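You operate a simulated robot arm through the tools that you are given. There is no shell and no other tool.

You are at the controls of a simulated robot arm. One attempt, no reset.

JOB
Wax the dull patch under the ribbed pot, then put the pot back.
Fine: take the wax from the gold tin with the gold cloth; put the cloth back. Set down upright: ribbed pot. A coat counts when it lies all over at full strength: go over it till it gets no stronger.

It is judged by the outcome, as a careful person would: the job done as asked, and still so three seconds after it is handed in. It fails if anything else is knocked over, pushed out of place, dropped, spilled or broken. Flat cloth is picked up by pressing the open fingertips on it (5 to 10 N) and closing them slowly along it; thin cloth reads only 2 to 8 mm in the jaws.

ROBOT AND FRAMES
A 7-joint arm with a three-finger gripper, fixed in place. Base frame: the origin is at the foot of the arm, x ahead of it, y to its left, z up; the work surface is at about z = 0.79. Units: m, rad, N and s.
Its first joint turns from -2.897 to 2.897 rad. Payload 2.69 kg.
The TCP is the grasp point between the finger pads, 0.03 m short of the fingertips. In the tool frame z runs along the fingers and y along their closing line. The gripper opens to 0.128 m. The gripper's body begins 0.117 m behind the TCP.
Orientation is that of the tool frame in the base frame, as a unit quaternion [x, y, z, w]. With the fingers straight down and closing along the base's y, the tool's x points along the base's -x, its y along +y and its z along -z.

CONTROLS
- The arm moves only by the tool arm_command. Its argument "moves" is a list that holds one entry, the list of rows, each a list of 6 numbers: the shift along the tool's x, y, z in cm, then the turn, a rotation vector about the tool's x, y, z in rad. In form: [[[x, y, z, wx, wy, wz], ...]]. A call has 1 to 20 rows; each row is the pose to reach, as a shift and turn from the pose commanded when the call began, along the tool's axes at that moment. "fingers" is the closure in counts, from 0 (fully open) to 255 (shut), set as the call begins (left out, the last holds). Each row takes 0.2 s and may step no farther than 0.05 m and 0.15 rad from the row before; otherwise, or with a gripper value out of range, the whole call is refused. Where a pose cannot be reached the arm comes as near as it can. A force on the tool above 40 N (or 10 N above the force at the start of the call, whichever is more), or a blocked arm, ends the call early, and 0.2 s more pass. The fingers move at their own pace and stop on an object; they squeeze with about 42 N. The grip force told is the motor's: it shows also when the fingers shut on nothing. Time passes only in rows, and 0.2 s behind the last, so rows that repeat a pose let the fingers close. It gives the time, the measured TCP pose, the force on the tool (base axes), the opening and the grip force at its end, in the units of the frame above (readings bear some noise), with the torque about the TCP (base axes, N m) and any sound that the robot's microphone picked up.
- Cameras (640 x 400 px; columns grow to the right, rows downward): "scene" is fixed at [0.2379, 0.5022, 1.5411]; the picture's right is [-0.87, -0.49, 0.00], its down [-0.31, 0.56, -0.77] and it looks along [0.37, -0.67, -0.64] (base axes); focal length 360 px, centre (320, 200). "wrist" rides on the gripper at [0.058, 0.054, -0.131] in the tool frame; the picture's right is [-0.68, 0.74, 0.00], its down [-0.62, -0.57, -0.55] and it looks along [-0.40, -0.37, 0.84] (tool axes); focal length 234 px, centre (320, 200). There is no depth. A picture from a camera that has moved, and an enlarged one, comes with that camera's place and axes in the base frame and with its lens. The place of the scene camera against the robot may be out by one fixed shift of up to 0.025 m in any direction.
- capture(camera): a new picture of that camera. The clock stands still meanwhile.
- raise_lower(by): slides the trunk up (or, below 0, down) by that many m; the arm rides with it, the base frame stays. It gives what a move gives, with no picture.
- enlarge(camera, box): a new picture of the part [left, top, right, bottom] of that camera's present view, enlarged. The clock stands still meanwhile.
- finish_job(): hands the job in; it is judged then, once.

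Places have to be worked out from the pictures, the camera data and where the tool is seen. Open the gripper and draw the arm clear of the work before you hand the job in, unless the task says otherwise.

The tools are called after "Call:" by a JSON object that holds its "op" and its "data". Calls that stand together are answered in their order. arm_command: Moves the arm, as the interface text tells. Its arguments: {"type":"object","properties":{"moves":{"type":"array"},"fingers":{"type":"number"}},"required":["moves"]} The other tools are called the same way: raise_lower (by) slides the trunk up or down; capture (camera) takes a picture; enlarge (camera, box) takes an enlarged picture of a part of a camera's view; finish_job () hands the job in.

At the start:

```text
clock: 0.0
tool_pos: [0.528, -0.2645, 1.1132]
orientation: [0.0, 1.0, 0.0, 0.0]
wrist_force: [0.4, 0.0, -0.2]
torque: [-0.01, 0.03, 0.03]
grip_width: 0.1278
gripper_force: 0.1
trunk travel left (down, up): [-0.15, 0.2]
```

scene: 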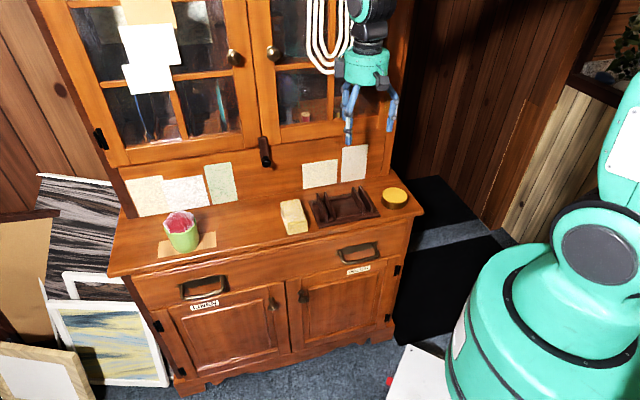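
wrist: 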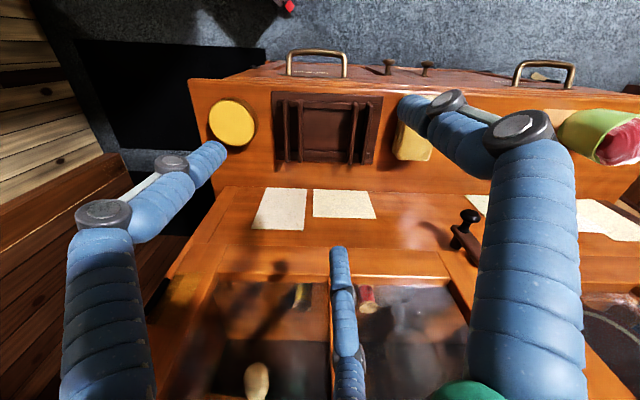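

I see a sideboard with a green pot (pink contents), a yellow block or cloth, a dark tray and a gold tin. I'll enlarge the views to identify them.

Call:
{"op": "enlarge", "data": {"camera": "scene", "box": [120, 150, 280, 280]}}

Call:
{"op": "enlarge", "data": {"camera": "scene", "box": [260, 150, 420, 250]}}

Call:
{"op": "enlarge", "data": {"camera": "wrist", "box": [180, 60, 460, 240]}}

Call:
{"op": "enlarge", "data": {"camera": "wrist", "box": [440, 80, 640, 240]}}

```text
3.08 times, centred on (200, 215) of scene
camera zoom: at [0.2379, 0.5022, 1.5411], right [-0.87, -0.49, 0.0], down [-0.31, 0.56, -0.77], along [0.37, -0.67, -0.64], focal length 1107 px, centre (689, 154)
```

zoom: 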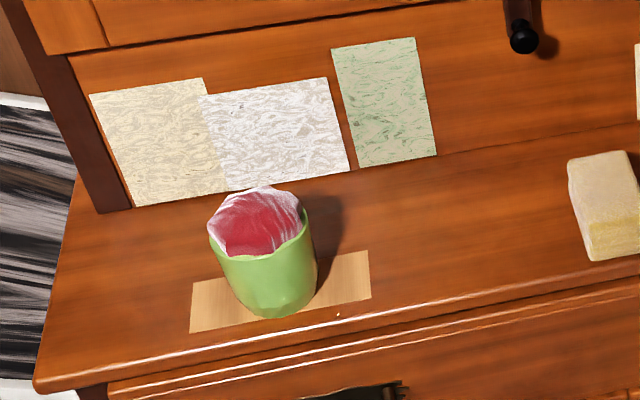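

```text
4.00 times, centred on (340, 200) of scene
camera zoom: at [0.2379, 0.5022, 1.5411], right [-0.87, -0.49, 0.0], down [-0.31, 0.56, -0.77], along [0.37, -0.67, -0.64], focal length 1440 px, centre (240, 200)
```

zoom: 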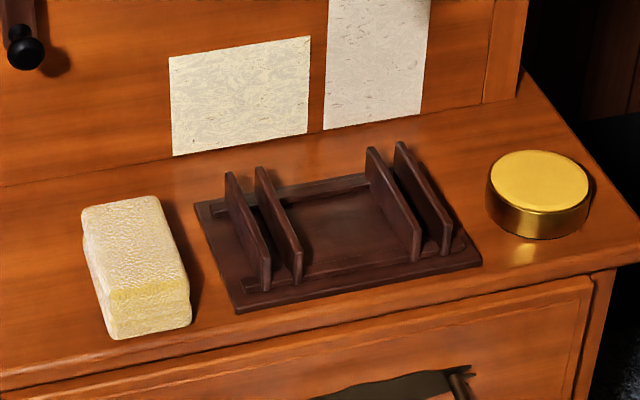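

```text
2.22 times, centred on (320, 150) of wrist
camera zoom: at [0.4701, -0.2121, 1.2431], right [0.68, 0.74, 0.0], down [0.62, -0.57, 0.55], along [0.4, -0.37, -0.84], focal length 520 px, centre (320, 311)
```

zoom: 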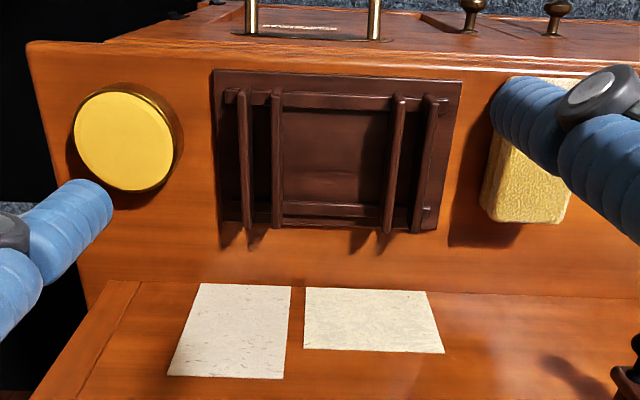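

```text
2.50 times, centred on (540, 160) of wrist
camera zoom: at [0.4701, -0.2121, 1.2431], right [0.68, 0.74, 0.0], down [0.62, -0.57, 0.55], along [0.4, -0.37, -0.84], focal length 585 px, centre (-230, 300)
```

zoom: 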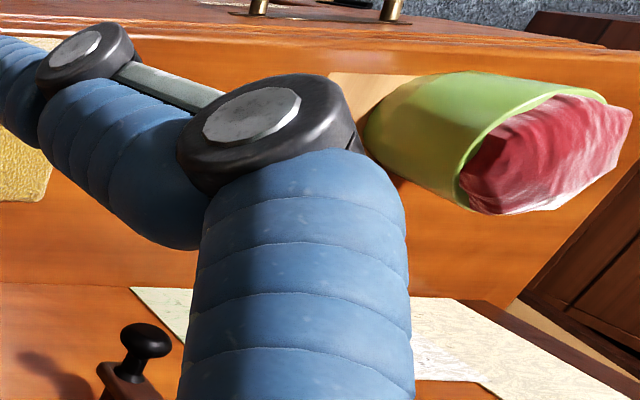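

The gold cloth looks like the thick cream-gold folded pad. The gold tin is at the right end, and the green pot stands on the pale rectangle, which should be the dull patch. The counter runs at about 45° in the base frame. I'll move over that side with the gripper turned 45° to get a closer look.

Call:
{"op": "arm_command", "data": {"moves": [[[-2.85, 3.0, 0.3, 0, 0, 0.0785], [-5.7, 6.0, 0.6, 0, 0, 0.157], [-8.55, 9.0, 0.9, 0, 0, 0.2356], [-11.4, 12.0, 1.2, 0, 0, 0.314], [-14.25, 15.0, 1.5, 0, 0, 0.3927], [-17.1, 18.0, 1.8, 0, 0, 0.471], [-19.95, 21.0, 2.1, 0, 0, 0.55], [-22.8, 24.0, 2.4, 0, 0, 0.628], [-25.65, 27.0, 2.7, 0, 0, 0.707], [-28.5, 30.0, 3.0, 0, 0, 0.7854], [-28.5, 30.0, 3.0, 0, 0, 0.7854]]], "fingers": 0}}

```text
clock: 2.4
tool_pos: [0.8149, 0.0375, 1.0821]
orientation: [0.382, 0.924, 0.0, 0.0]
wrist_force: [0.2, 0.1, 0.9]
torque: [-0.05, 0.02, 0.01]
grip_width: 0.128
gripper_force: 0.1
trunk travel left (down, up): [-0.15, 0.2]
```

I've reached the pose. Now I'll take pictures from it.

Call:
{"op": "capture", "data": {"camera": "wrist"}}

Call:
{"op": "capture", "data": {"camera": "scene"}}

```text
taken
camera wrist: at [0.8126, 0.1156, 1.213], right [1.0, 0.04, 0.0], down [0.04, -0.84, 0.55], along [0.02, -0.55, -0.84], focal length 234 px, centre (320, 200)
```

wrist: 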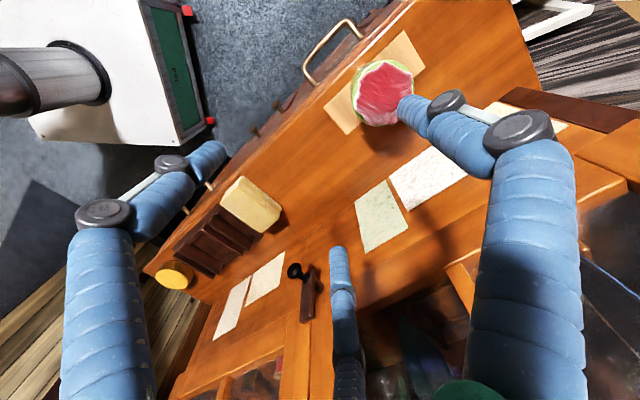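

```text
taken
```

scene: 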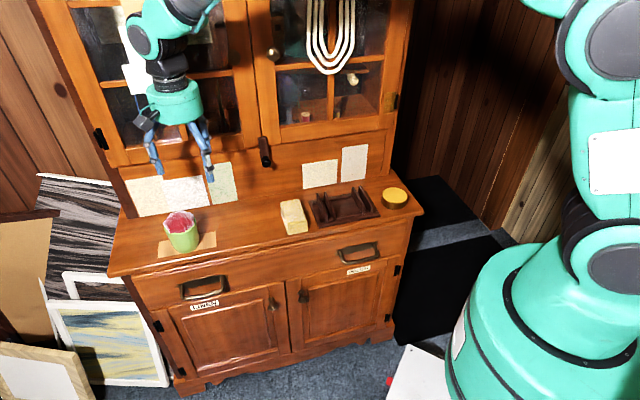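

The wrist view now shows the pot on the pale patch. I'll enlarge the key parts.

Call:
{"op": "enlarge", "data": {"camera": "wrist", "box": [290, 10, 470, 150]}}

Call:
{"op": "enlarge", "data": {"camera": "wrist", "box": [140, 150, 340, 310]}}

Call:
{"op": "enlarge", "data": {"camera": "scene", "box": [110, 70, 270, 200]}}

```text
2.86 times, centred on (380, 80) of wrist
camera zoom: at [0.8126, 0.1156, 1.213], right [1.0, 0.04, 0.0], down [0.04, -0.84, 0.55], along [0.02, -0.55, -0.84], focal length 669 px, centre (149, 543)
```

zoom: 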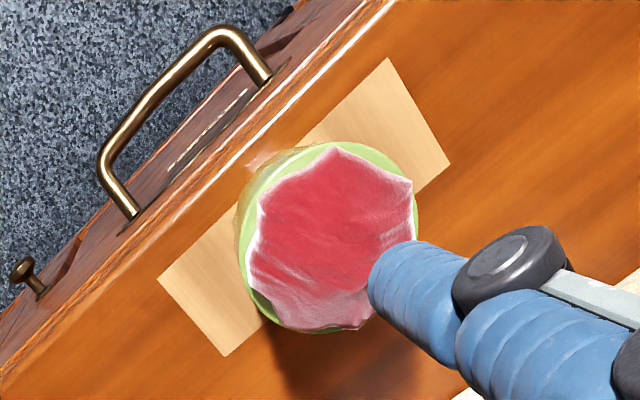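

```text
2.50 times, centred on (240, 230) of wrist
camera zoom: at [0.8126, 0.1156, 1.213], right [1.0, 0.04, 0.0], down [0.04, -0.84, 0.55], along [0.02, -0.55, -0.84], focal length 585 px, centre (520, 125)
```

zoom: 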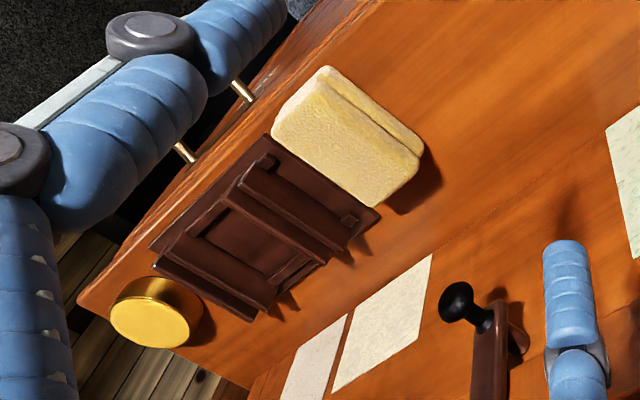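

```text
3.08 times, centred on (190, 135) of scene
camera zoom: at [0.2379, 0.5022, 1.5411], right [-0.87, -0.49, 0.0], down [-0.31, 0.56, -0.77], along [0.37, -0.67, -0.64], focal length 1107 px, centre (720, 400)
```

zoom: 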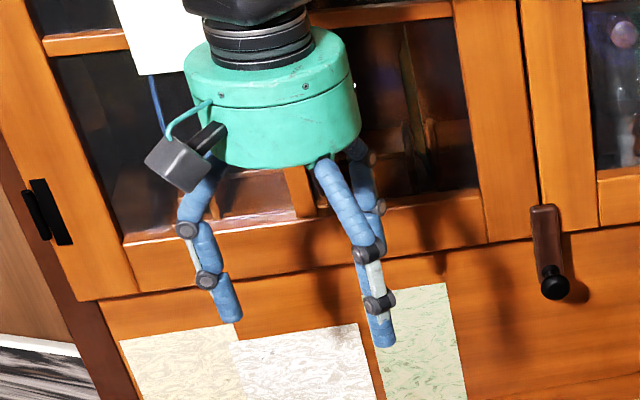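

The hand also has a short third finger on the wall side, ending about 4 cm above the TCP, so I'll keep the grasp high enough to clear it. From the wrist camera, the patch is about 16 × 6.3 cm centred at (0.900, 0.064). The pot is about 8 cm wide near (0.897, 0.07). I'll move above it and look again.

Call:
{"op": "arm_command", "data": {"moves": [[[-1.2, 2.7, 1.0, 0, 0, 0], [-2.3, 5.4, 2.5, 0, 0, 0], [-3.5, 8.1, 4.5, 0, 0, 0], [-3.5, 8.1, 7.0, 0, 0, 0], [-3.5, 8.1, 7.0, 0, 0, 0]]]}}

Call:
{"op": "capture", "data": {"camera": "wrist"}}

Call:
{"op": "enlarge", "data": {"camera": "scene", "box": [110, 120, 270, 280]}}

```text
clock: 3.6
tool_pos: [0.8975, 0.0673, 1.0119]
orientation: [0.383, 0.924, 0.0, 0.0]
wrist_force: [0.5, 0.0, 0.1]
torque: [0.0, 0.02, 0.0]
grip_width: 0.1278
gripper_force: 0.0
trunk travel left (down, up): [-0.15, 0.2]
```

```text
taken
camera wrist: at [0.8941, 0.1457, 1.1413], right [1.0, 0.04, 0.0], down [0.04, -0.84, 0.55], along [0.02, -0.55, -0.84], focal length 234 px, centre (320, 200)
```

wrist: 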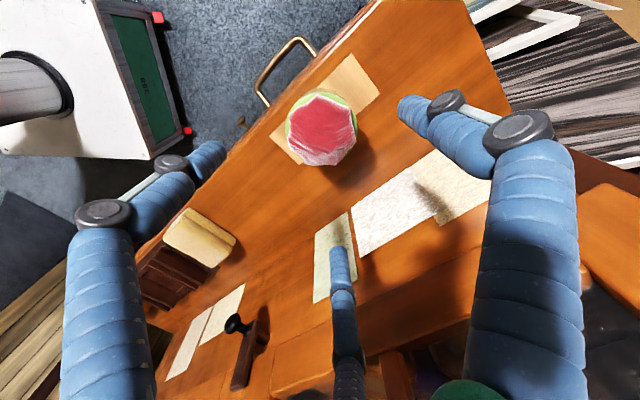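

```text
2.50 times, centred on (190, 200) of scene
camera zoom: at [0.2379, 0.5022, 1.5411], right [-0.87, -0.49, 0.0], down [-0.31, 0.56, -0.77], along [0.37, -0.67, -0.64], focal length 900 px, centre (645, 200)
```

zoom: 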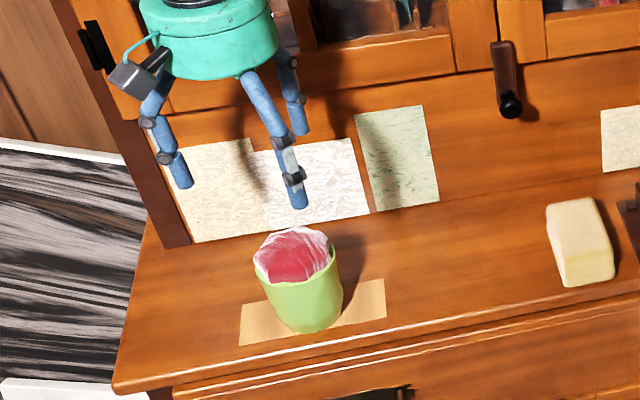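

The pot is below the gripper. I'll enlarge this view to measure its centre and height before I descend.

Call:
{"op": "enlarge", "data": {"camera": "wrist", "box": [240, 40, 420, 180]}}

Call:
{"op": "enlarge", "data": {"camera": "scene", "box": [150, 190, 230, 270]}}

```text
2.86 times, centred on (330, 110) of wrist
camera zoom: at [0.8941, 0.1457, 1.1413], right [1.0, 0.04, 0.0], down [0.04, -0.84, 0.55], along [0.02, -0.55, -0.84], focal length 669 px, centre (291, 457)
```

zoom: 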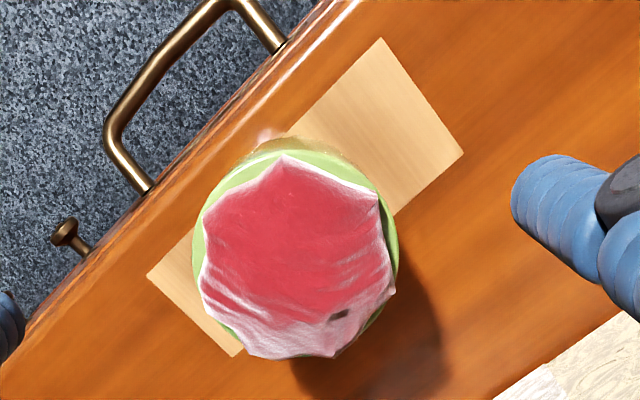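

```text
5.00 times, centred on (190, 230) of scene
camera zoom: at [0.2379, 0.5022, 1.5411], right [-0.87, -0.49, 0.0], down [-0.31, 0.56, -0.77], along [0.37, -0.67, -0.64], focal length 1800 px, centre (970, 50)
```

zoom: 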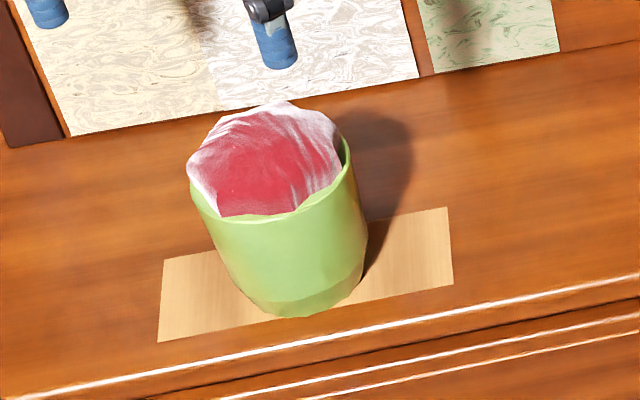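

The rim centre is at about (0.898, 0.070), with a diameter near 8 cm and a height near 7–8 cm. I'll descend in steps to TCP z ≈ 0.853 with the fingers open, watching the force.

Call:
{"op": "arm_command", "data": {"moves": [[[0.16, 0.2, 4.0, 0, 0, 0], [0.16, 0.2, 7.5, 0, 0, 0], [0.16, 0.2, 10.5, 0, 0, 0], [0.16, 0.2, 12.0, 0, 0, 0], [0.16, 0.2, 12.0, 0, 0, 0]]]}}

Call:
{"op": "capture", "data": {"camera": "wrist"}}

Call:
{"op": "enlarge", "data": {"camera": "scene", "box": [140, 160, 240, 270]}}

```text
clock: 4.8
tool_pos: [0.898, 0.0698, 0.8936]
orientation: [0.383, 0.924, 0.0, 0.0]
wrist_force: [0.4, -0.1, -0.5]
torque: [0.0, 0.03, 0.02]
grip_width: 0.1279
gripper_force: 0.0
trunk travel left (down, up): [-0.15, 0.2]
```

```text
taken
camera wrist: at [0.894, 0.1486, 1.0224], right [1.0, 0.04, 0.0], down [0.04, -0.84, 0.55], along [0.02, -0.55, -0.84], focal length 234 px, centre (320, 200)
```

wrist: 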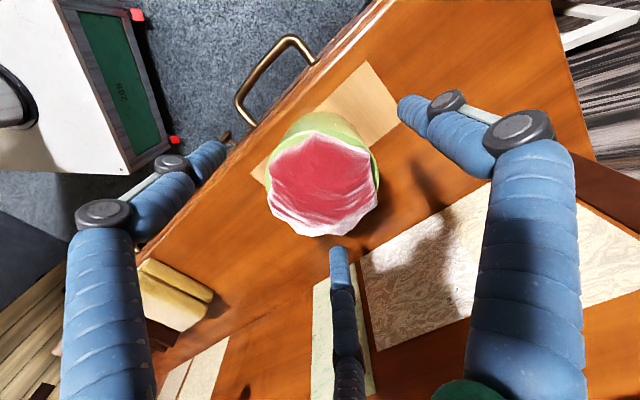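

```text
3.64 times, centred on (190, 215) of scene
camera zoom: at [0.2379, 0.5022, 1.5411], right [-0.87, -0.49, 0.0], down [-0.31, 0.56, -0.77], along [0.37, -0.67, -0.64], focal length 1309 px, centre (793, 146)
```

zoom: 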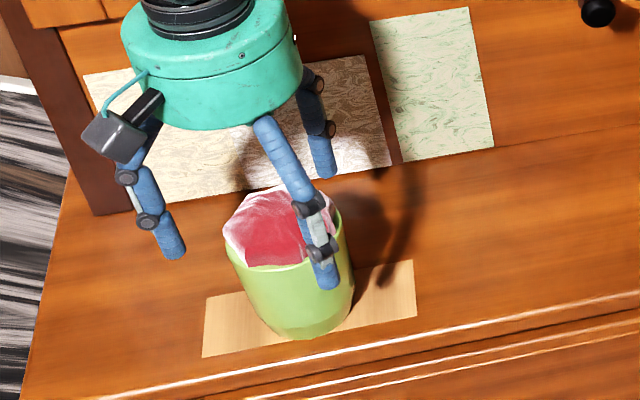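

The drawn hand has three fingers spread evenly around the TCP (radius about 7.5 cm). The pot sits centred between them, and nothing is touching. I'll go down another 4 cm and then close on it.

Call:
{"op": "arm_command", "data": {"moves": [[[0, 0, 1.5, 0, 0, 0], [0, 0, 3.0, 0, 0, 0], [0, 0, 4.0, 0, 0, 0], [0, 0, 4.0, 0, 0, 0]]]}}

Call:
{"op": "capture", "data": {"camera": "wrist"}}

Call:
{"op": "enlarge", "data": {"camera": "scene", "box": [140, 170, 240, 270]}}

```text
clock: 5.8
tool_pos: [0.8976, 0.0683, 0.8539]
orientation: [0.383, 0.924, 0.0, -0.001]
wrist_force: [-0.1, -0.6, 0.4]
torque: [-0.02, 0.01, 0.01]
grip_width: 0.1279
gripper_force: 0.1
trunk travel left (down, up): [-0.15, 0.2]
```

```text
taken
camera wrist: at [0.8935, 0.1478, 0.9826], right [1.0, 0.04, 0.0], down [0.04, -0.84, 0.55], along [0.02, -0.55, -0.84], focal length 234 px, centre (320, 200)
```

wrist: 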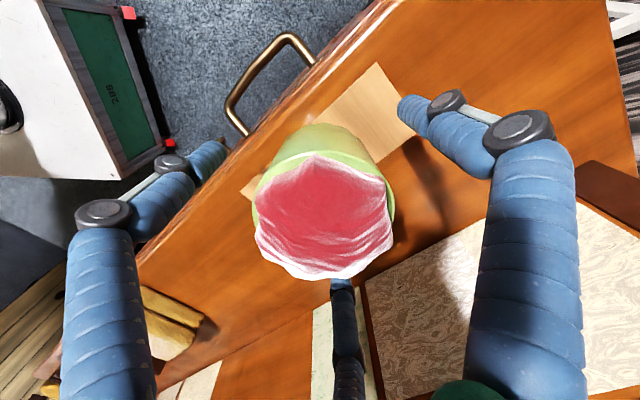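

```text
4.00 times, centred on (190, 220) of scene
camera zoom: at [0.2379, 0.5022, 1.5411], right [-0.87, -0.49, 0.0], down [-0.31, 0.56, -0.77], along [0.37, -0.67, -0.64], focal length 1440 px, centre (840, 120)
```

zoom: 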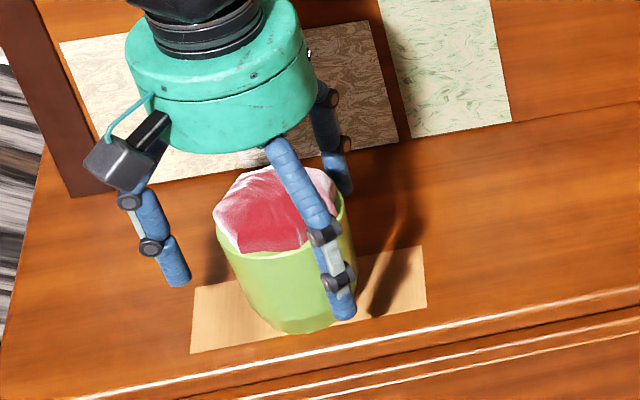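

The pot stands clear between the fingers and the force is near zero. I'll close on it.

Call:
{"op": "arm_command", "data": {"moves": [[[0, 0, 0, 0, 0, 0], [0, 0, 0, 0, 0, 0], [0, 0, 0, 0, 0, 0], [0, 0, 0, 0, 0, 0]]], "fingers": 255}}

Call:
{"op": "capture", "data": {"camera": "wrist"}}

Call:
{"op": "enlarge", "data": {"camera": "scene", "box": [140, 170, 240, 270]}}

```text
clock: 6.8
tool_pos: [0.8969, 0.0694, 0.8528]
orientation: [0.383, 0.924, 0.001, -0.001]
wrist_force: [3.4, -2.7, 5.7]
torque: [0.0, 0.06, 0.06]
grip_width: 0.0797
gripper_force: 42.4
trunk travel left (down, up): [-0.15, 0.2]
```

```text
taken
camera wrist: at [0.8935, 0.1476, 0.9833], right [1.0, 0.04, 0.0], down [0.04, -0.84, 0.55], along [0.02, -0.55, -0.84], focal length 234 px, centre (320, 200)
```

wrist: 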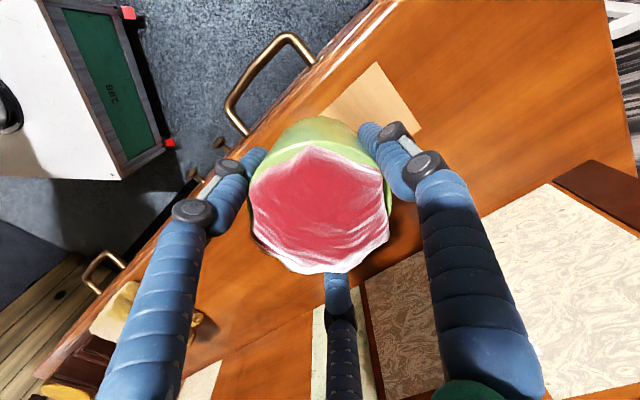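

```text
4.00 times, centred on (190, 220) of scene
camera zoom: at [0.2379, 0.5022, 1.5411], right [-0.87, -0.49, 0.0], down [-0.31, 0.56, -0.77], along [0.37, -0.67, -0.64], focal length 1440 px, centre (840, 120)
```

zoom: 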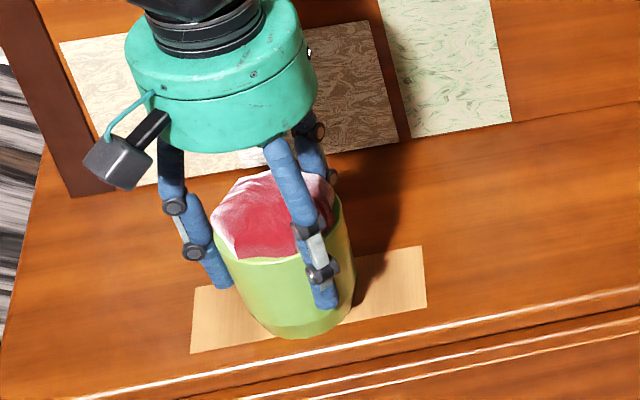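

The grip reads 7.97 cm, so the pot is held. I'll lift it 5 cm and carry it toward the pads side, to the free counter area between the patch and the cloth.

Call:
{"op": "arm_command", "data": {"moves": [[[0, 0, -1.0, 0, 0, 0], [0, 0, -3.0, 0, 0, 0], [0, 0, -5.0, 0, 0, 0], [0, 0, -6.0, 0, 0, 0], [-1.0, -2.0, -6.0, 0, 0, 0], [-2.3, -5.0, -6.0, 0, 0, 0], [-3.7, -8.0, -6.0, 0, 0, 0], [-5.0, -11.0, -6.0, 0, 0, 0], [-6.4, -14.0, -6.0, 0, 0, 0], [-7.2, -15.7, -6.0, 0, 0, 0], [-7.5, -16.3, -6.0, 0, 0, 0], [-7.5, -16.3, -6.0, 0, 0, 0]]]}}

Call:
{"op": "capture", "data": {"camera": "wrist"}}

Call:
{"op": "enlarge", "data": {"camera": "scene", "box": [110, 120, 330, 270]}}

```text
clock: 9.4
tool_pos: [0.8318, -0.0987, 0.9114]
orientation: [0.383, 0.924, -0.001, 0.001]
wrist_force: [0.7, -0.4, -3.7]
torque: [0.01, -0.02, 0.04]
grip_width: 0.0799
gripper_force: 42.5
trunk travel left (down, up): [-0.15, 0.2]
```

```text
taken
camera wrist: at [0.8292, -0.0199, 1.0414], right [1.0, 0.04, 0.0], down [0.04, -0.84, 0.55], along [0.02, -0.55, -0.84], focal length 234 px, centre (320, 200)
```

wrist: 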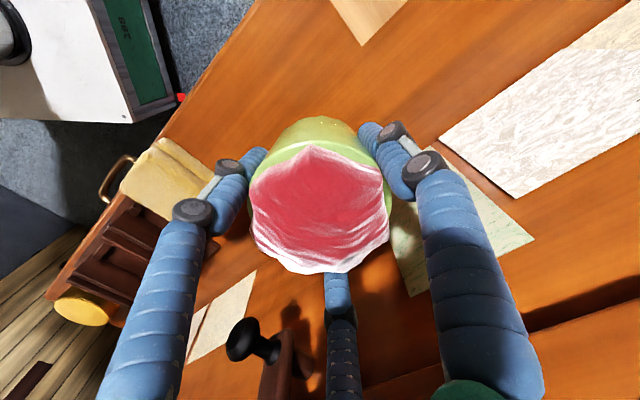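

```text
2.67 times, centred on (220, 195) of scene
camera zoom: at [0.2379, 0.5022, 1.5411], right [-0.87, -0.49, 0.0], down [-0.31, 0.56, -0.77], along [0.37, -0.67, -0.64], focal length 960 px, centre (587, 213)
```

zoom: 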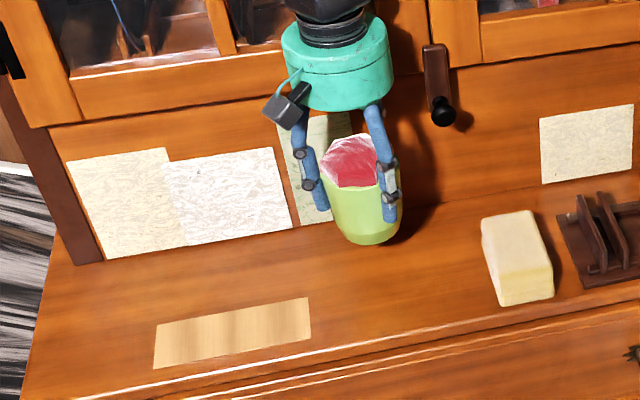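

The patch is fully uncovered and the pot is over a free spot. I'll lower it gently until it touches.

Call:
{"op": "arm_command", "data": {"moves": [[[0, 0, 2.0, 0, 0, 0], [0, 0, 4.0, 0, 0, 0], [0, 0, 5.2, 0, 0, 0], [0, 0, 5.7, 0, 0, 0], [0, 0, 5.9, 0, 0, 0], [0, 0, 5.9, 0, 0, 0]]]}}

```text
clock: 10.8
tool_pos: [0.8337, -0.098, 0.8521]
orientation: [0.383, 0.924, 0.0, 0.001]
wrist_force: [0.6, -0.2, -3.9]
torque: [0.0, 0.01, -0.01]
grip_width: 0.08
gripper_force: 41.7
trunk travel left (down, up): [-0.15, 0.2]
```

It's still carrying the pot's full weight, so I'll go down in 1 mm steps.

Call:
{"op": "arm_command", "data": {"moves": [[[0, 0, 0.1, 0, 0, 0], [0, 0, 0.2, 0, 0, 0], [0, 0, 0.2, 0, 0, 0]]]}}

```text
clock: 11.6
tool_pos: [0.8336, -0.0976, 0.8543]
orientation: [0.382, 0.924, -0.001, 0.001]
wrist_force: [-2.7, 2.5, 10.3]
torque: [0.37, 0.53, 0.0]
grip_width: 0.08
gripper_force: 42.4
trunk travel left (down, up): [-0.15, 0.2]
```

There's contact, at about +14 N. I'll ease up 1 mm and then open the fingers.

Call:
{"op": "arm_command", "data": {"moves": [[[0, 0, -0.08, 0, 0, 0], [0, 0, -0.1, 0, 0, 0]]]}}

Call:
{"op": "arm_command", "data": {"moves": [[[0, 0, 0, 0, 0, 0], [0, 0, 0, 0, 0, 0], [0, 0, 0, 0, 0, 0]]], "fingers": 0}}

Call:
{"op": "capture", "data": {"camera": "wrist"}}

Call:
{"op": "enlarge", "data": {"camera": "scene", "box": [130, 150, 330, 270]}}

```text
clock: 12.2
tool_pos: [0.8328, -0.0992, 0.8529]
orientation: [0.382, 0.924, -0.001, 0.0]
wrist_force: [3.0, 2.7, 6.8]
torque: [0.4, 0.08, -0.15]
grip_width: 0.0799
gripper_force: 41.7
trunk travel left (down, up): [-0.15, 0.2]
```

```text
clock: 13.0
tool_pos: [0.8335, -0.0967, 0.8537]
orientation: [0.383, 0.924, 0.001, 0.0]
wrist_force: [-0.7, 0.6, 0.5]
torque: [0.03, 0.02, 0.0]
grip_width: 0.1282
gripper_force: 0.1
trunk travel left (down, up): [-0.15, 0.2]
```

```text
taken
camera wrist: at [0.8301, -0.0197, 0.9827], right [1.0, 0.04, 0.0], down [0.04, -0.84, 0.55], along [0.02, -0.55, -0.84], focal length 234 px, centre (320, 200)
```

wrist: 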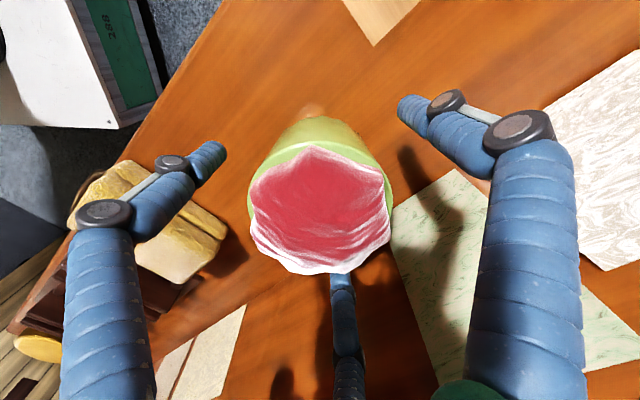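

```text
3.20 times, centred on (230, 210) of scene
camera zoom: at [0.2379, 0.5022, 1.5411], right [-0.87, -0.49, 0.0], down [-0.31, 0.56, -0.77], along [0.37, -0.67, -0.64], focal length 1152 px, centre (608, 168)
```

zoom: 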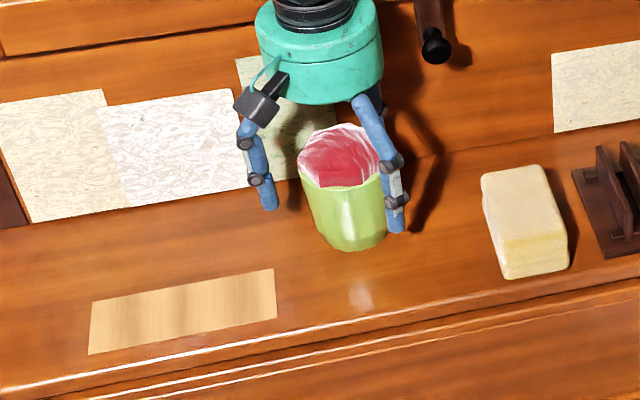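

The pot stands upright and released. I'll rise straight up and then move over the cloth pad for a closer look.

Call:
{"op": "arm_command", "data": {"moves": [[[0, 0, -2.0, 0, 0, 0], [0, 0, -6.0, 0, 0, 0], [0, 0, -10.0, 0, 0, 0], [0, 0, -14.0, 0, 0, 0], [2.0, -4.0, -16.0, 0, 0, 0], [4.0, -8.0, -16.0, 0, 0, 0], [6.0, -12.0, -16.0, 0, 0, 0], [6.8, -15.0, -16.0, 0, 0, 0], [6.8, -15.0, -16.0, 0, 0, 0]]]}}

Call:
{"op": "capture", "data": {"camera": "wrist"}}

Call:
{"op": "enlarge", "data": {"camera": "wrist", "box": [220, 40, 420, 200]}}

Call:
{"op": "enlarge", "data": {"camera": "scene", "box": [220, 130, 420, 260]}}

```text
clock: 15.0
tool_pos: [0.6777, -0.1568, 1.0121]
orientation: [0.382, 0.924, 0.0, 0.0]
wrist_force: [0.2, -0.4, -0.1]
torque: [0.0, -0.03, 0.01]
grip_width: 0.1278
gripper_force: 0.0
trunk travel left (down, up): [-0.15, 0.2]
```

```text
taken
camera wrist: at [0.6756, -0.0784, 1.1423], right [1.0, 0.04, 0.0], down [0.04, -0.84, 0.55], along [0.02, -0.55, -0.84], focal length 234 px, centre (320, 200)
```

wrist: 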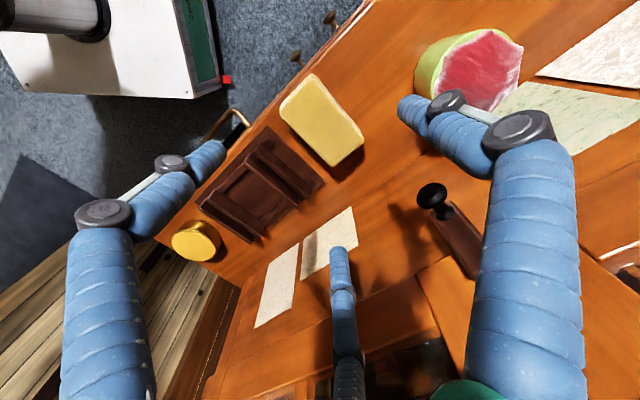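

```text
2.50 times, centred on (320, 120) of wrist
camera zoom: at [0.6756, -0.0784, 1.1423], right [1.0, 0.04, 0.0], down [0.04, -0.84, 0.55], along [0.02, -0.55, -0.84], focal length 585 px, centre (320, 400)
```

zoom: 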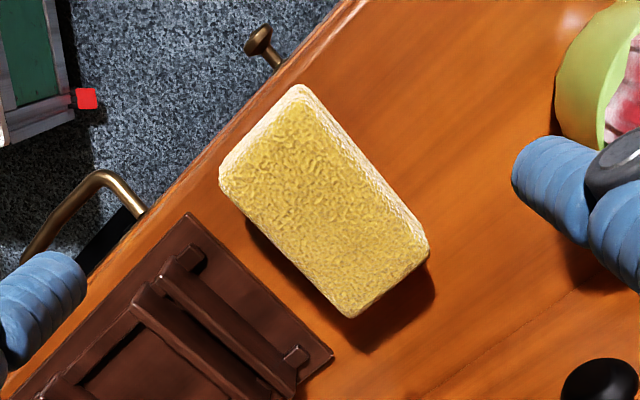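

```text
3.08 times, centred on (320, 195) of scene
camera zoom: at [0.2379, 0.5022, 1.5411], right [-0.87, -0.49, 0.0], down [-0.31, 0.56, -0.77], along [0.37, -0.67, -0.64], focal length 1107 px, centre (320, 215)
```

zoom: 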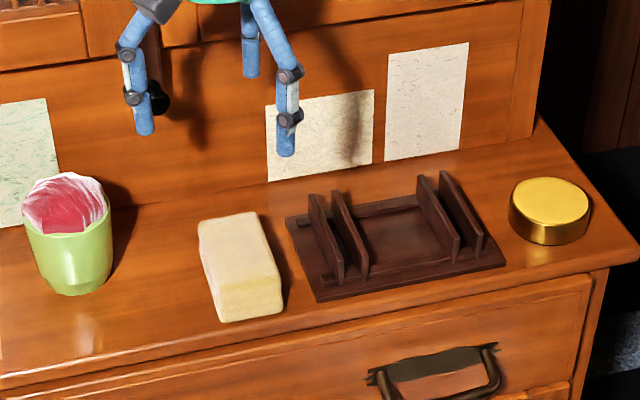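

The pad is about 5.8 × 10.7 cm, centred near (0.683, −0.166) and aligned with the counter depth. The tray edge is only about 3 cm from it, so I'll open the fingers only partly (about 8.5 cm), descend to z ≈ 0.90 and look again.

Call:
{"op": "arm_command", "data": {"moves": [[[-0.5, -0.15, 2.5, 0, 0, 0], [-1.0, -0.28, 5.0, 0, 0, 0], [-1.0, -0.28, 8.0, 0, 0, 0], [-1.0, -0.28, 10.5, 0, 0, 0], [-1.0, -0.28, 10.5, 0, 0, 0]]], "fingers": 88}}

Call:
{"op": "capture", "data": {"camera": "wrist"}}

Call:
{"op": "enlarge", "data": {"camera": "scene", "box": [240, 160, 360, 250]}}

```text
clock: 16.2
tool_pos: [0.6849, -0.1658, 0.9082]
orientation: [0.383, 0.924, 0.0, 0.0]
wrist_force: [0.4, 0.3, 0.7]
torque: [0.02, 0.01, -0.02]
grip_width: 0.0839
gripper_force: 0.1
trunk travel left (down, up): [-0.15, 0.2]
```

```text
taken
camera wrist: at [0.6818, -0.0875, 1.038], right [1.0, 0.04, 0.0], down [0.04, -0.84, 0.55], along [0.02, -0.55, -0.84], focal length 234 px, centre (320, 200)
```

wrist: 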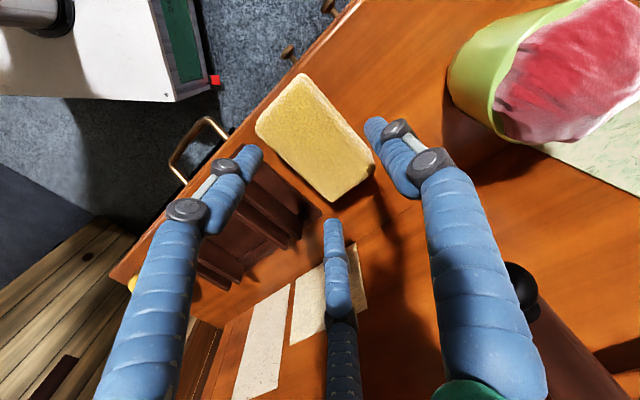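

```text
4.44 times, centred on (300, 205) of scene
camera zoom: at [0.2379, 0.5022, 1.5411], right [-0.87, -0.49, 0.0], down [-0.31, 0.56, -0.77], along [0.37, -0.67, -0.64], focal length 1600 px, centre (409, 178)
```

zoom: 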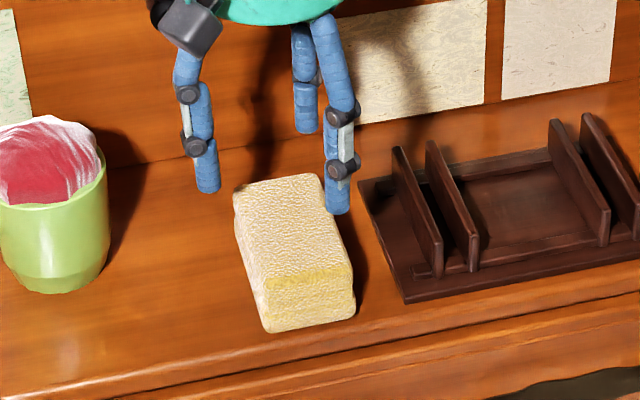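

The pad is centred well, about 4 mm off along its long axis, and looks about 4 cm thick. I'll go down so the fingertips sit about 1.5 cm above the counter on each long side.

Call:
{"op": "arm_command", "data": {"moves": [[[0.4, 0, 2.5, 0, 0, 0], [0.4, 0, 5.0, 0, 0, 0], [0.4, 0, 6.5, 0, 0, 0], [0.4, 0, 7.3, 0, 0, 0], [0.4, 0, 7.3, 0, 0, 0]]]}}

Call:
{"op": "capture", "data": {"camera": "wrist"}}

Call:
{"op": "enlarge", "data": {"camera": "scene", "box": [240, 160, 360, 250]}}

```text
clock: 16.9
tool_pos: [0.6856, -0.1649, 0.8628]
orientation: [0.383, 0.924, 0.001, 0.006]
wrist_force: [-3.8, 1.6, 25.7]
torque: [0.45, 1.62, -0.01]
grip_width: 0.0947
gripper_force: 7.6
trunk travel left (down, up): [-0.15, 0.2]
stopped in row 3: the force on the tool passed its limit at 56 N (the readings are from after the stop); the commanded pose is now the measured one
```

```text
taken
camera wrist: at [0.6816, -0.0863, 0.9925], right [1.0, 0.04, 0.01], down [0.03, -0.83, 0.55], along [0.03, -0.55, -0.83], focal length 234 px, centre (320, 200)
```

wrist: 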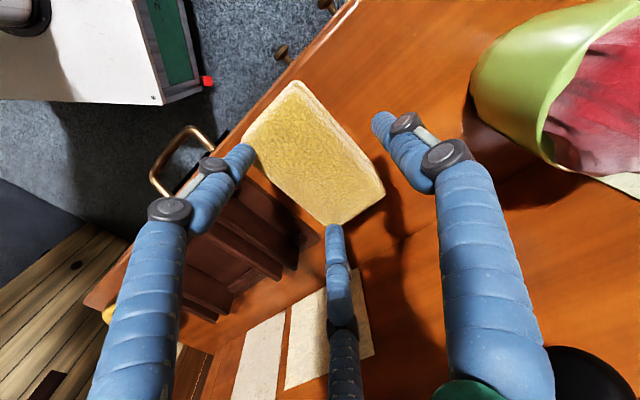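

```text
4.44 times, centred on (300, 205) of scene
camera zoom: at [0.2379, 0.5022, 1.5411], right [-0.87, -0.49, 0.0], down [-0.31, 0.56, -0.77], along [0.37, -0.67, -0.64], focal length 1600 px, centre (409, 178)
```

zoom: 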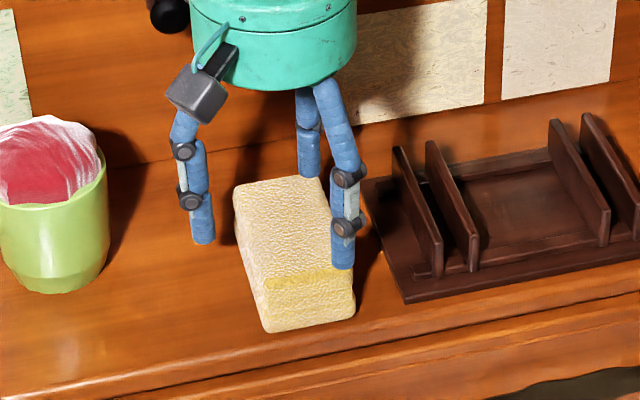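

The call stopped when a finger landed on the pad. The torque puts that contact near tool (+0.05, −0.03), exactly where the drawn "B" finger is, so the hand really does behave like three radial fingers. I'll back up, open wide, and offset the hand by about 1.8 cm. That puts finger A on one long side of the pad and fingers B and C on the other.

Call:
{"op": "arm_command", "data": {"moves": [[[0, 0, -2.0, 0.0064, 0.0104, 0], [0, 0, -4.5, 0.0064, 0.0104, 0], [0.45, -1.72, -4.5, 0.0064, 0.0104, 0], [0.45, -1.72, -4.5, 0.0064, 0.0104, 0]]], "fingers": 8}}

Call:
{"op": "capture", "data": {"camera": "wrist"}}

Call:
{"op": "enlarge", "data": {"camera": "scene", "box": [240, 160, 360, 250]}}

```text
clock: 17.9
tool_pos: [0.6704, -0.1732, 0.9046]
orientation: [0.383, 0.924, 0.0, -0.003]
wrist_force: [0.2, 0.1, 0.7]
torque: [0.0, -0.01, 0.01]
grip_width: 0.1239
gripper_force: 0.1
trunk travel left (down, up): [-0.15, 0.2]
```

```text
taken
camera wrist: at [0.6682, -0.0944, 1.0342], right [1.0, 0.04, -0.01], down [0.04, -0.84, 0.55], along [0.02, -0.55, -0.84], focal length 234 px, centre (320, 200)
```

wrist: 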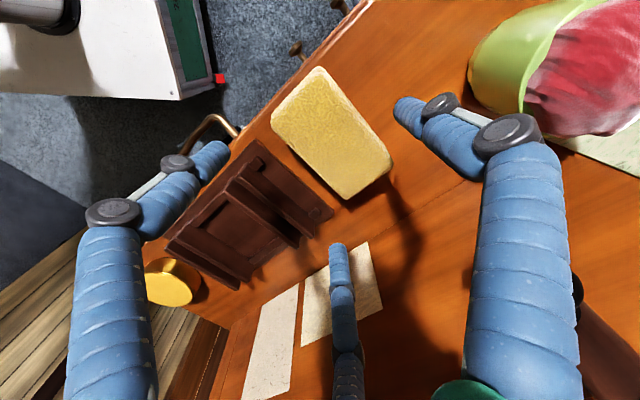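

```text
4.44 times, centred on (300, 205) of scene
camera zoom: at [0.2379, 0.5022, 1.5411], right [-0.87, -0.49, 0.0], down [-0.31, 0.56, -0.77], along [0.37, -0.67, -0.64], focal length 1600 px, centre (409, 178)
```

zoom: 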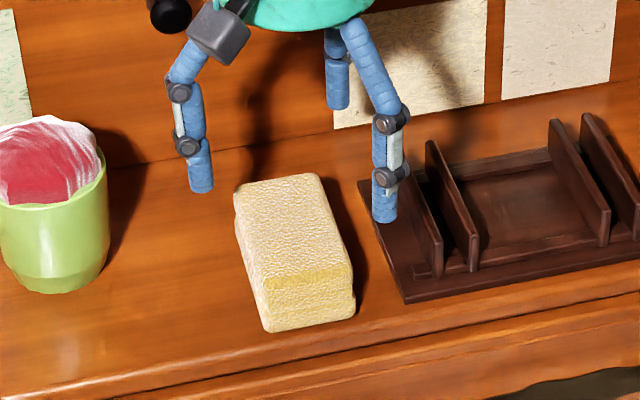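

The wrist view shows the fingertips clearing the pad on both sides, but finger B would land close to the tray edge. I'll shift 0.6 cm toward the pot side and descend to TCP z ≈ 0.838.

Call:
{"op": "arm_command", "data": {"moves": [[[0, 0.6, 1.0, 0, 0, 0], [0, 0.6, 3.0, 0, 0, 0], [0, 0.6, 4.5, 0, 0, 0], [0, 0.6, 5.5, 0, 0, 0], [0, 0.6, 6.1, 0, 0, 0], [0, 0.6, 6.6, 0, 0, 0], [0, 0.6, 6.6, 0, 0, 0]]]}}

Call:
{"op": "capture", "data": {"camera": "wrist"}}

Call:
{"op": "enlarge", "data": {"camera": "scene", "box": [240, 160, 360, 250]}}

```text
clock: 19.5
tool_pos: [0.6722, -0.1693, 0.8377]
orientation: [0.383, 0.924, -0.001, -0.003]
wrist_force: [-0.2, -0.7, 0.4]
torque: [0.02, -0.02, -0.01]
grip_width: 0.1242
gripper_force: 0.2
trunk travel left (down, up): [-0.15, 0.2]
```

```text
taken
camera wrist: at [0.6702, -0.0906, 0.968], right [1.0, 0.04, -0.01], down [0.04, -0.84, 0.55], along [0.02, -0.55, -0.84], focal length 234 px, centre (320, 200)
```

wrist: 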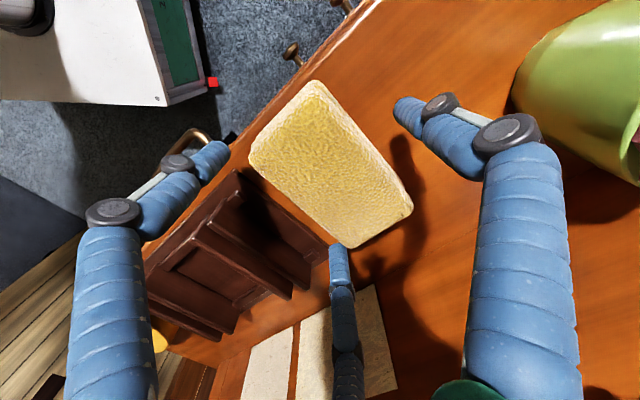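

```text
4.44 times, centred on (300, 205) of scene
camera zoom: at [0.2379, 0.5022, 1.5411], right [-0.87, -0.49, 0.0], down [-0.31, 0.56, -0.77], along [0.37, -0.67, -0.64], focal length 1600 px, centre (409, 178)
```

zoom: 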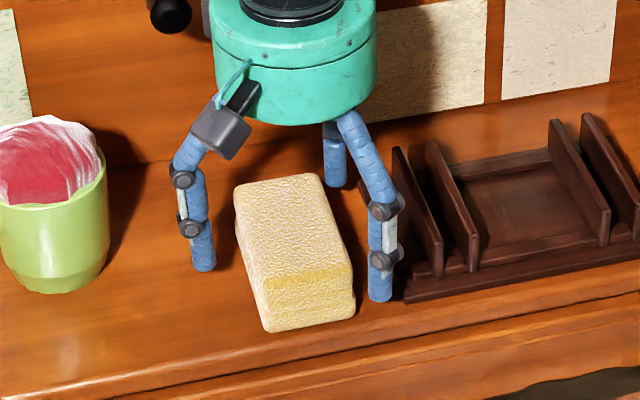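

All fingers straddle the pad with no contact. I'll close now.

Call:
{"op": "arm_command", "data": {"moves": [[[0, 0, 0, 0, 0, 0], [0, 0, 0, 0, 0, 0], [0, 0, 0, 0, 0, 0], [0, 0, 0, 0, 0, 0]]], "fingers": 255}}

Call:
{"op": "capture", "data": {"camera": "wrist"}}

Call:
{"op": "enlarge", "data": {"camera": "scene", "box": [240, 160, 360, 250]}}

```text
clock: 20.5
tool_pos: [0.673, -0.1684, 0.839]
orientation: [0.382, 0.924, 0.0, -0.002]
wrist_force: [0.9, -0.2, 4.2]
torque: [0.02, -0.1, -0.13]
grip_width: 0.0804
gripper_force: 41.6
trunk travel left (down, up): [-0.15, 0.2]
```

```text
taken
camera wrist: at [0.6704, -0.0906, 0.9684], right [1.0, 0.04, 0.0], down [0.04, -0.84, 0.55], along [0.02, -0.55, -0.84], focal length 234 px, centre (320, 200)
```

wrist: 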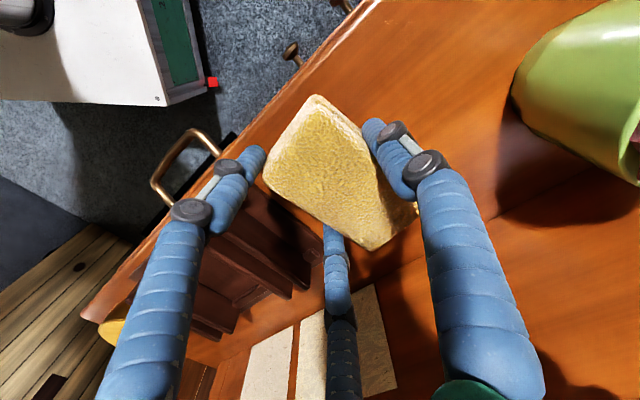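

```text
4.44 times, centred on (300, 205) of scene
camera zoom: at [0.2379, 0.5022, 1.5411], right [-0.87, -0.49, 0.0], down [-0.31, 0.56, -0.77], along [0.37, -0.67, -0.64], focal length 1600 px, centre (409, 178)
```

zoom: 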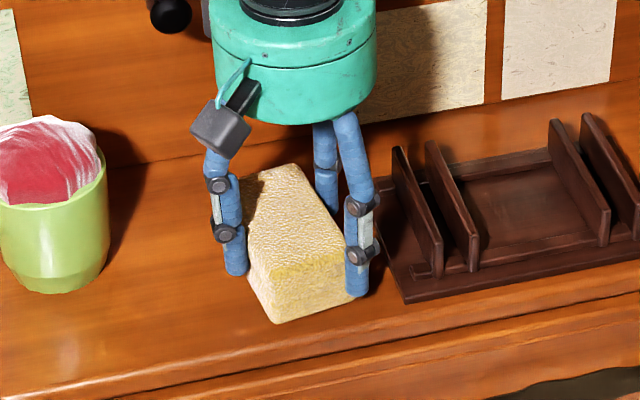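

The pad is held, with the fingers at a radius of about 4 cm. I'll lift it straight up 12 cm and check it.

Call:
{"op": "arm_command", "data": {"moves": [[[0, 0, -1.0, 0, 0, 0], [0, 0, -3.0, 0, 0, 0], [0, 0, -6.0, 0, 0, 0], [0, 0, -9.0, 0, 0, 0], [0, 0, -12.0, 0, 0, 0], [0, 0, -12.0, 0, 0, 0]]]}}

Call:
{"op": "capture", "data": {"camera": "wrist"}}

Call:
{"op": "enlarge", "data": {"camera": "scene", "box": [240, 130, 360, 250]}}

```text
clock: 21.9
tool_pos: [0.6748, -0.1679, 0.9588]
orientation: [0.383, 0.924, -0.001, -0.003]
wrist_force: [-0.4, 1.0, -1.3]
torque: [-0.01, 0.0, 0.03]
grip_width: 0.08
gripper_force: 41.7
trunk travel left (down, up): [-0.15, 0.2]
```

```text
taken
camera wrist: at [0.672, -0.0905, 1.0889], right [1.0, 0.04, -0.01], down [0.04, -0.84, 0.55], along [0.02, -0.55, -0.84], focal length 234 px, centre (320, 200)
```

wrist: 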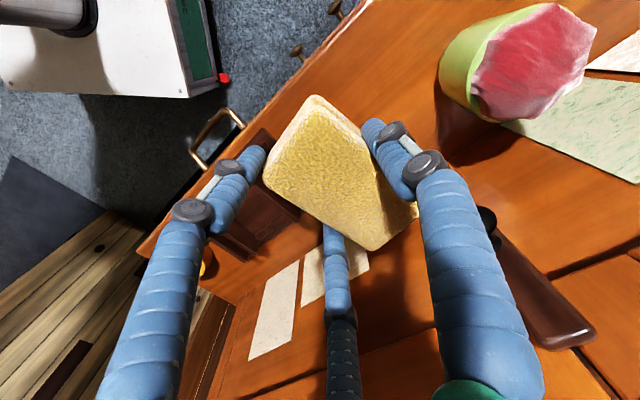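

```text
3.33 times, centred on (300, 190) of scene
camera zoom: at [0.2379, 0.5022, 1.5411], right [-0.87, -0.49, 0.0], down [-0.31, 0.56, -0.77], along [0.37, -0.67, -0.64], focal length 1200 px, centre (387, 233)
```

zoom: 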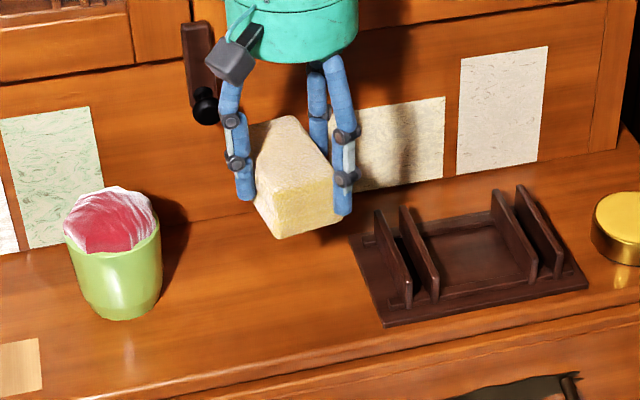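

The pad came up cleanly. I'll carry it at this height over the tray toward the tin, which I estimate at (0.448, −0.401), stopping above it for a check.

Call:
{"op": "arm_command", "data": {"moves": [[[0, -2.0, 0, 0, 0, 0], [0, -5.5, 0, 0, 0, 0], [0, -9.0, 0, 0, 0, 0], [0, -12.5, 0, 0, 0, 0], [0, -16.0, 0, 0, 0, 0], [-0.1, -19.5, 0, 0, 0, 0], [-0.2, -23.0, 0, 0, 0, 0], [-0.3, -26.5, 0, 0, 0, 0], [-0.3, -30.0, 0, 0, 0, 0], [-0.3, -32.5, 0, 0, 0, 0], [-0.3, -33.6, 0, 0, 0, 0], [-0.3, -33.6, 0, 0, 0, 0]]]}}

Call:
{"op": "capture", "data": {"camera": "wrist"}}

Call:
{"op": "enlarge", "data": {"camera": "scene", "box": [320, 110, 440, 230]}}

```text
clock: 24.5
tool_pos: [0.4392, -0.4096, 0.9575]
orientation: [0.383, 0.924, -0.001, -0.003]
wrist_force: [0.2, 0.3, -1.4]
torque: [0.02, 0.01, 0.0]
grip_width: 0.0795
gripper_force: 41.7
trunk travel left (down, up): [-0.15, 0.2]
```

```text
taken
camera wrist: at [0.4366, -0.3306, 1.088], right [1.0, 0.04, -0.01], down [0.04, -0.84, 0.55], along [0.02, -0.55, -0.84], focal length 234 px, centre (320, 200)
```

wrist: 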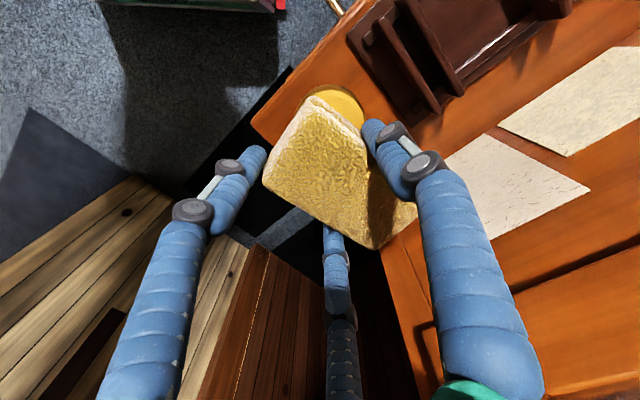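

```text
3.33 times, centred on (380, 170) of scene
camera zoom: at [0.2379, 0.5022, 1.5411], right [-0.87, -0.49, 0.0], down [-0.31, 0.56, -0.77], along [0.37, -0.67, -0.64], focal length 1200 px, centre (120, 300)
```

zoom: 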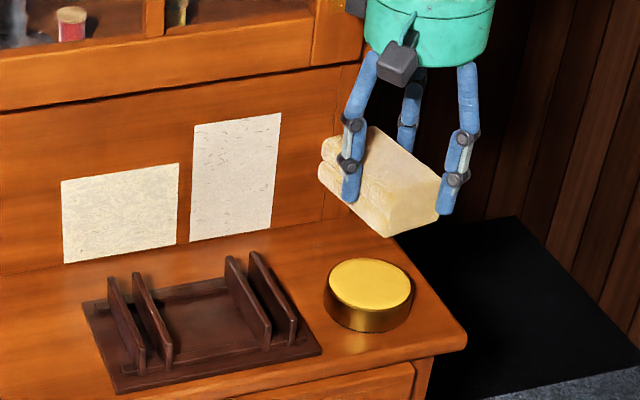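

The tin is just ahead and below, at about (0.451, −0.397). I'll nudge 0.4 cm toward it and descend to just above its top, where I expect contact near TCP z ≈ 0.869.

Call:
{"op": "arm_command", "data": {"moves": [[[0, 0.4, 1.5, 0, 0, 0], [0, 0.4, 4.0, 0, 0, 0], [0, 0.4, 6.0, 0, 0, 0], [0, 0.4, 7.2, 0, 0, 0], [0, 0.4, 7.8, 0, 0, 0], [0, 0.4, 7.8, 0, 0, 0]]]}}

Call:
{"op": "enlarge", "data": {"camera": "scene", "box": [320, 110, 440, 230]}}

```text
clock: 25.9
tool_pos: [0.4407, -0.4051, 0.8809]
orientation: [0.382, 0.924, -0.001, -0.004]
wrist_force: [-0.5, 0.0, 0.3]
torque: [0.05, -0.03, 0.01]
grip_width: 0.0791
gripper_force: 41.8
trunk travel left (down, up): [-0.15, 0.2]
```

```text
3.33 times, centred on (380, 170) of scene
camera zoom: at [0.2379, 0.5022, 1.5411], right [-0.87, -0.49, 0.0], down [-0.31, 0.56, -0.77], along [0.37, -0.67, -0.64], focal length 1200 px, centre (120, 300)
```

zoom: 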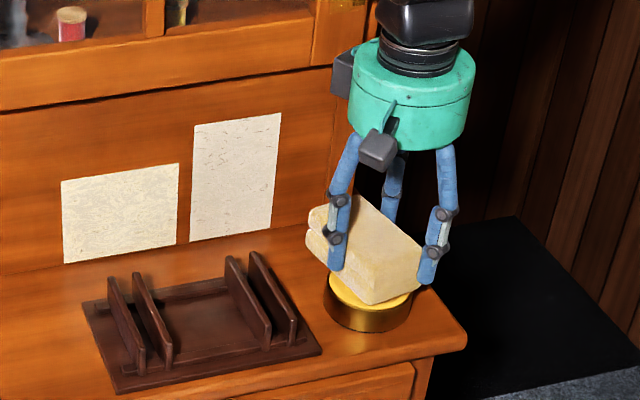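

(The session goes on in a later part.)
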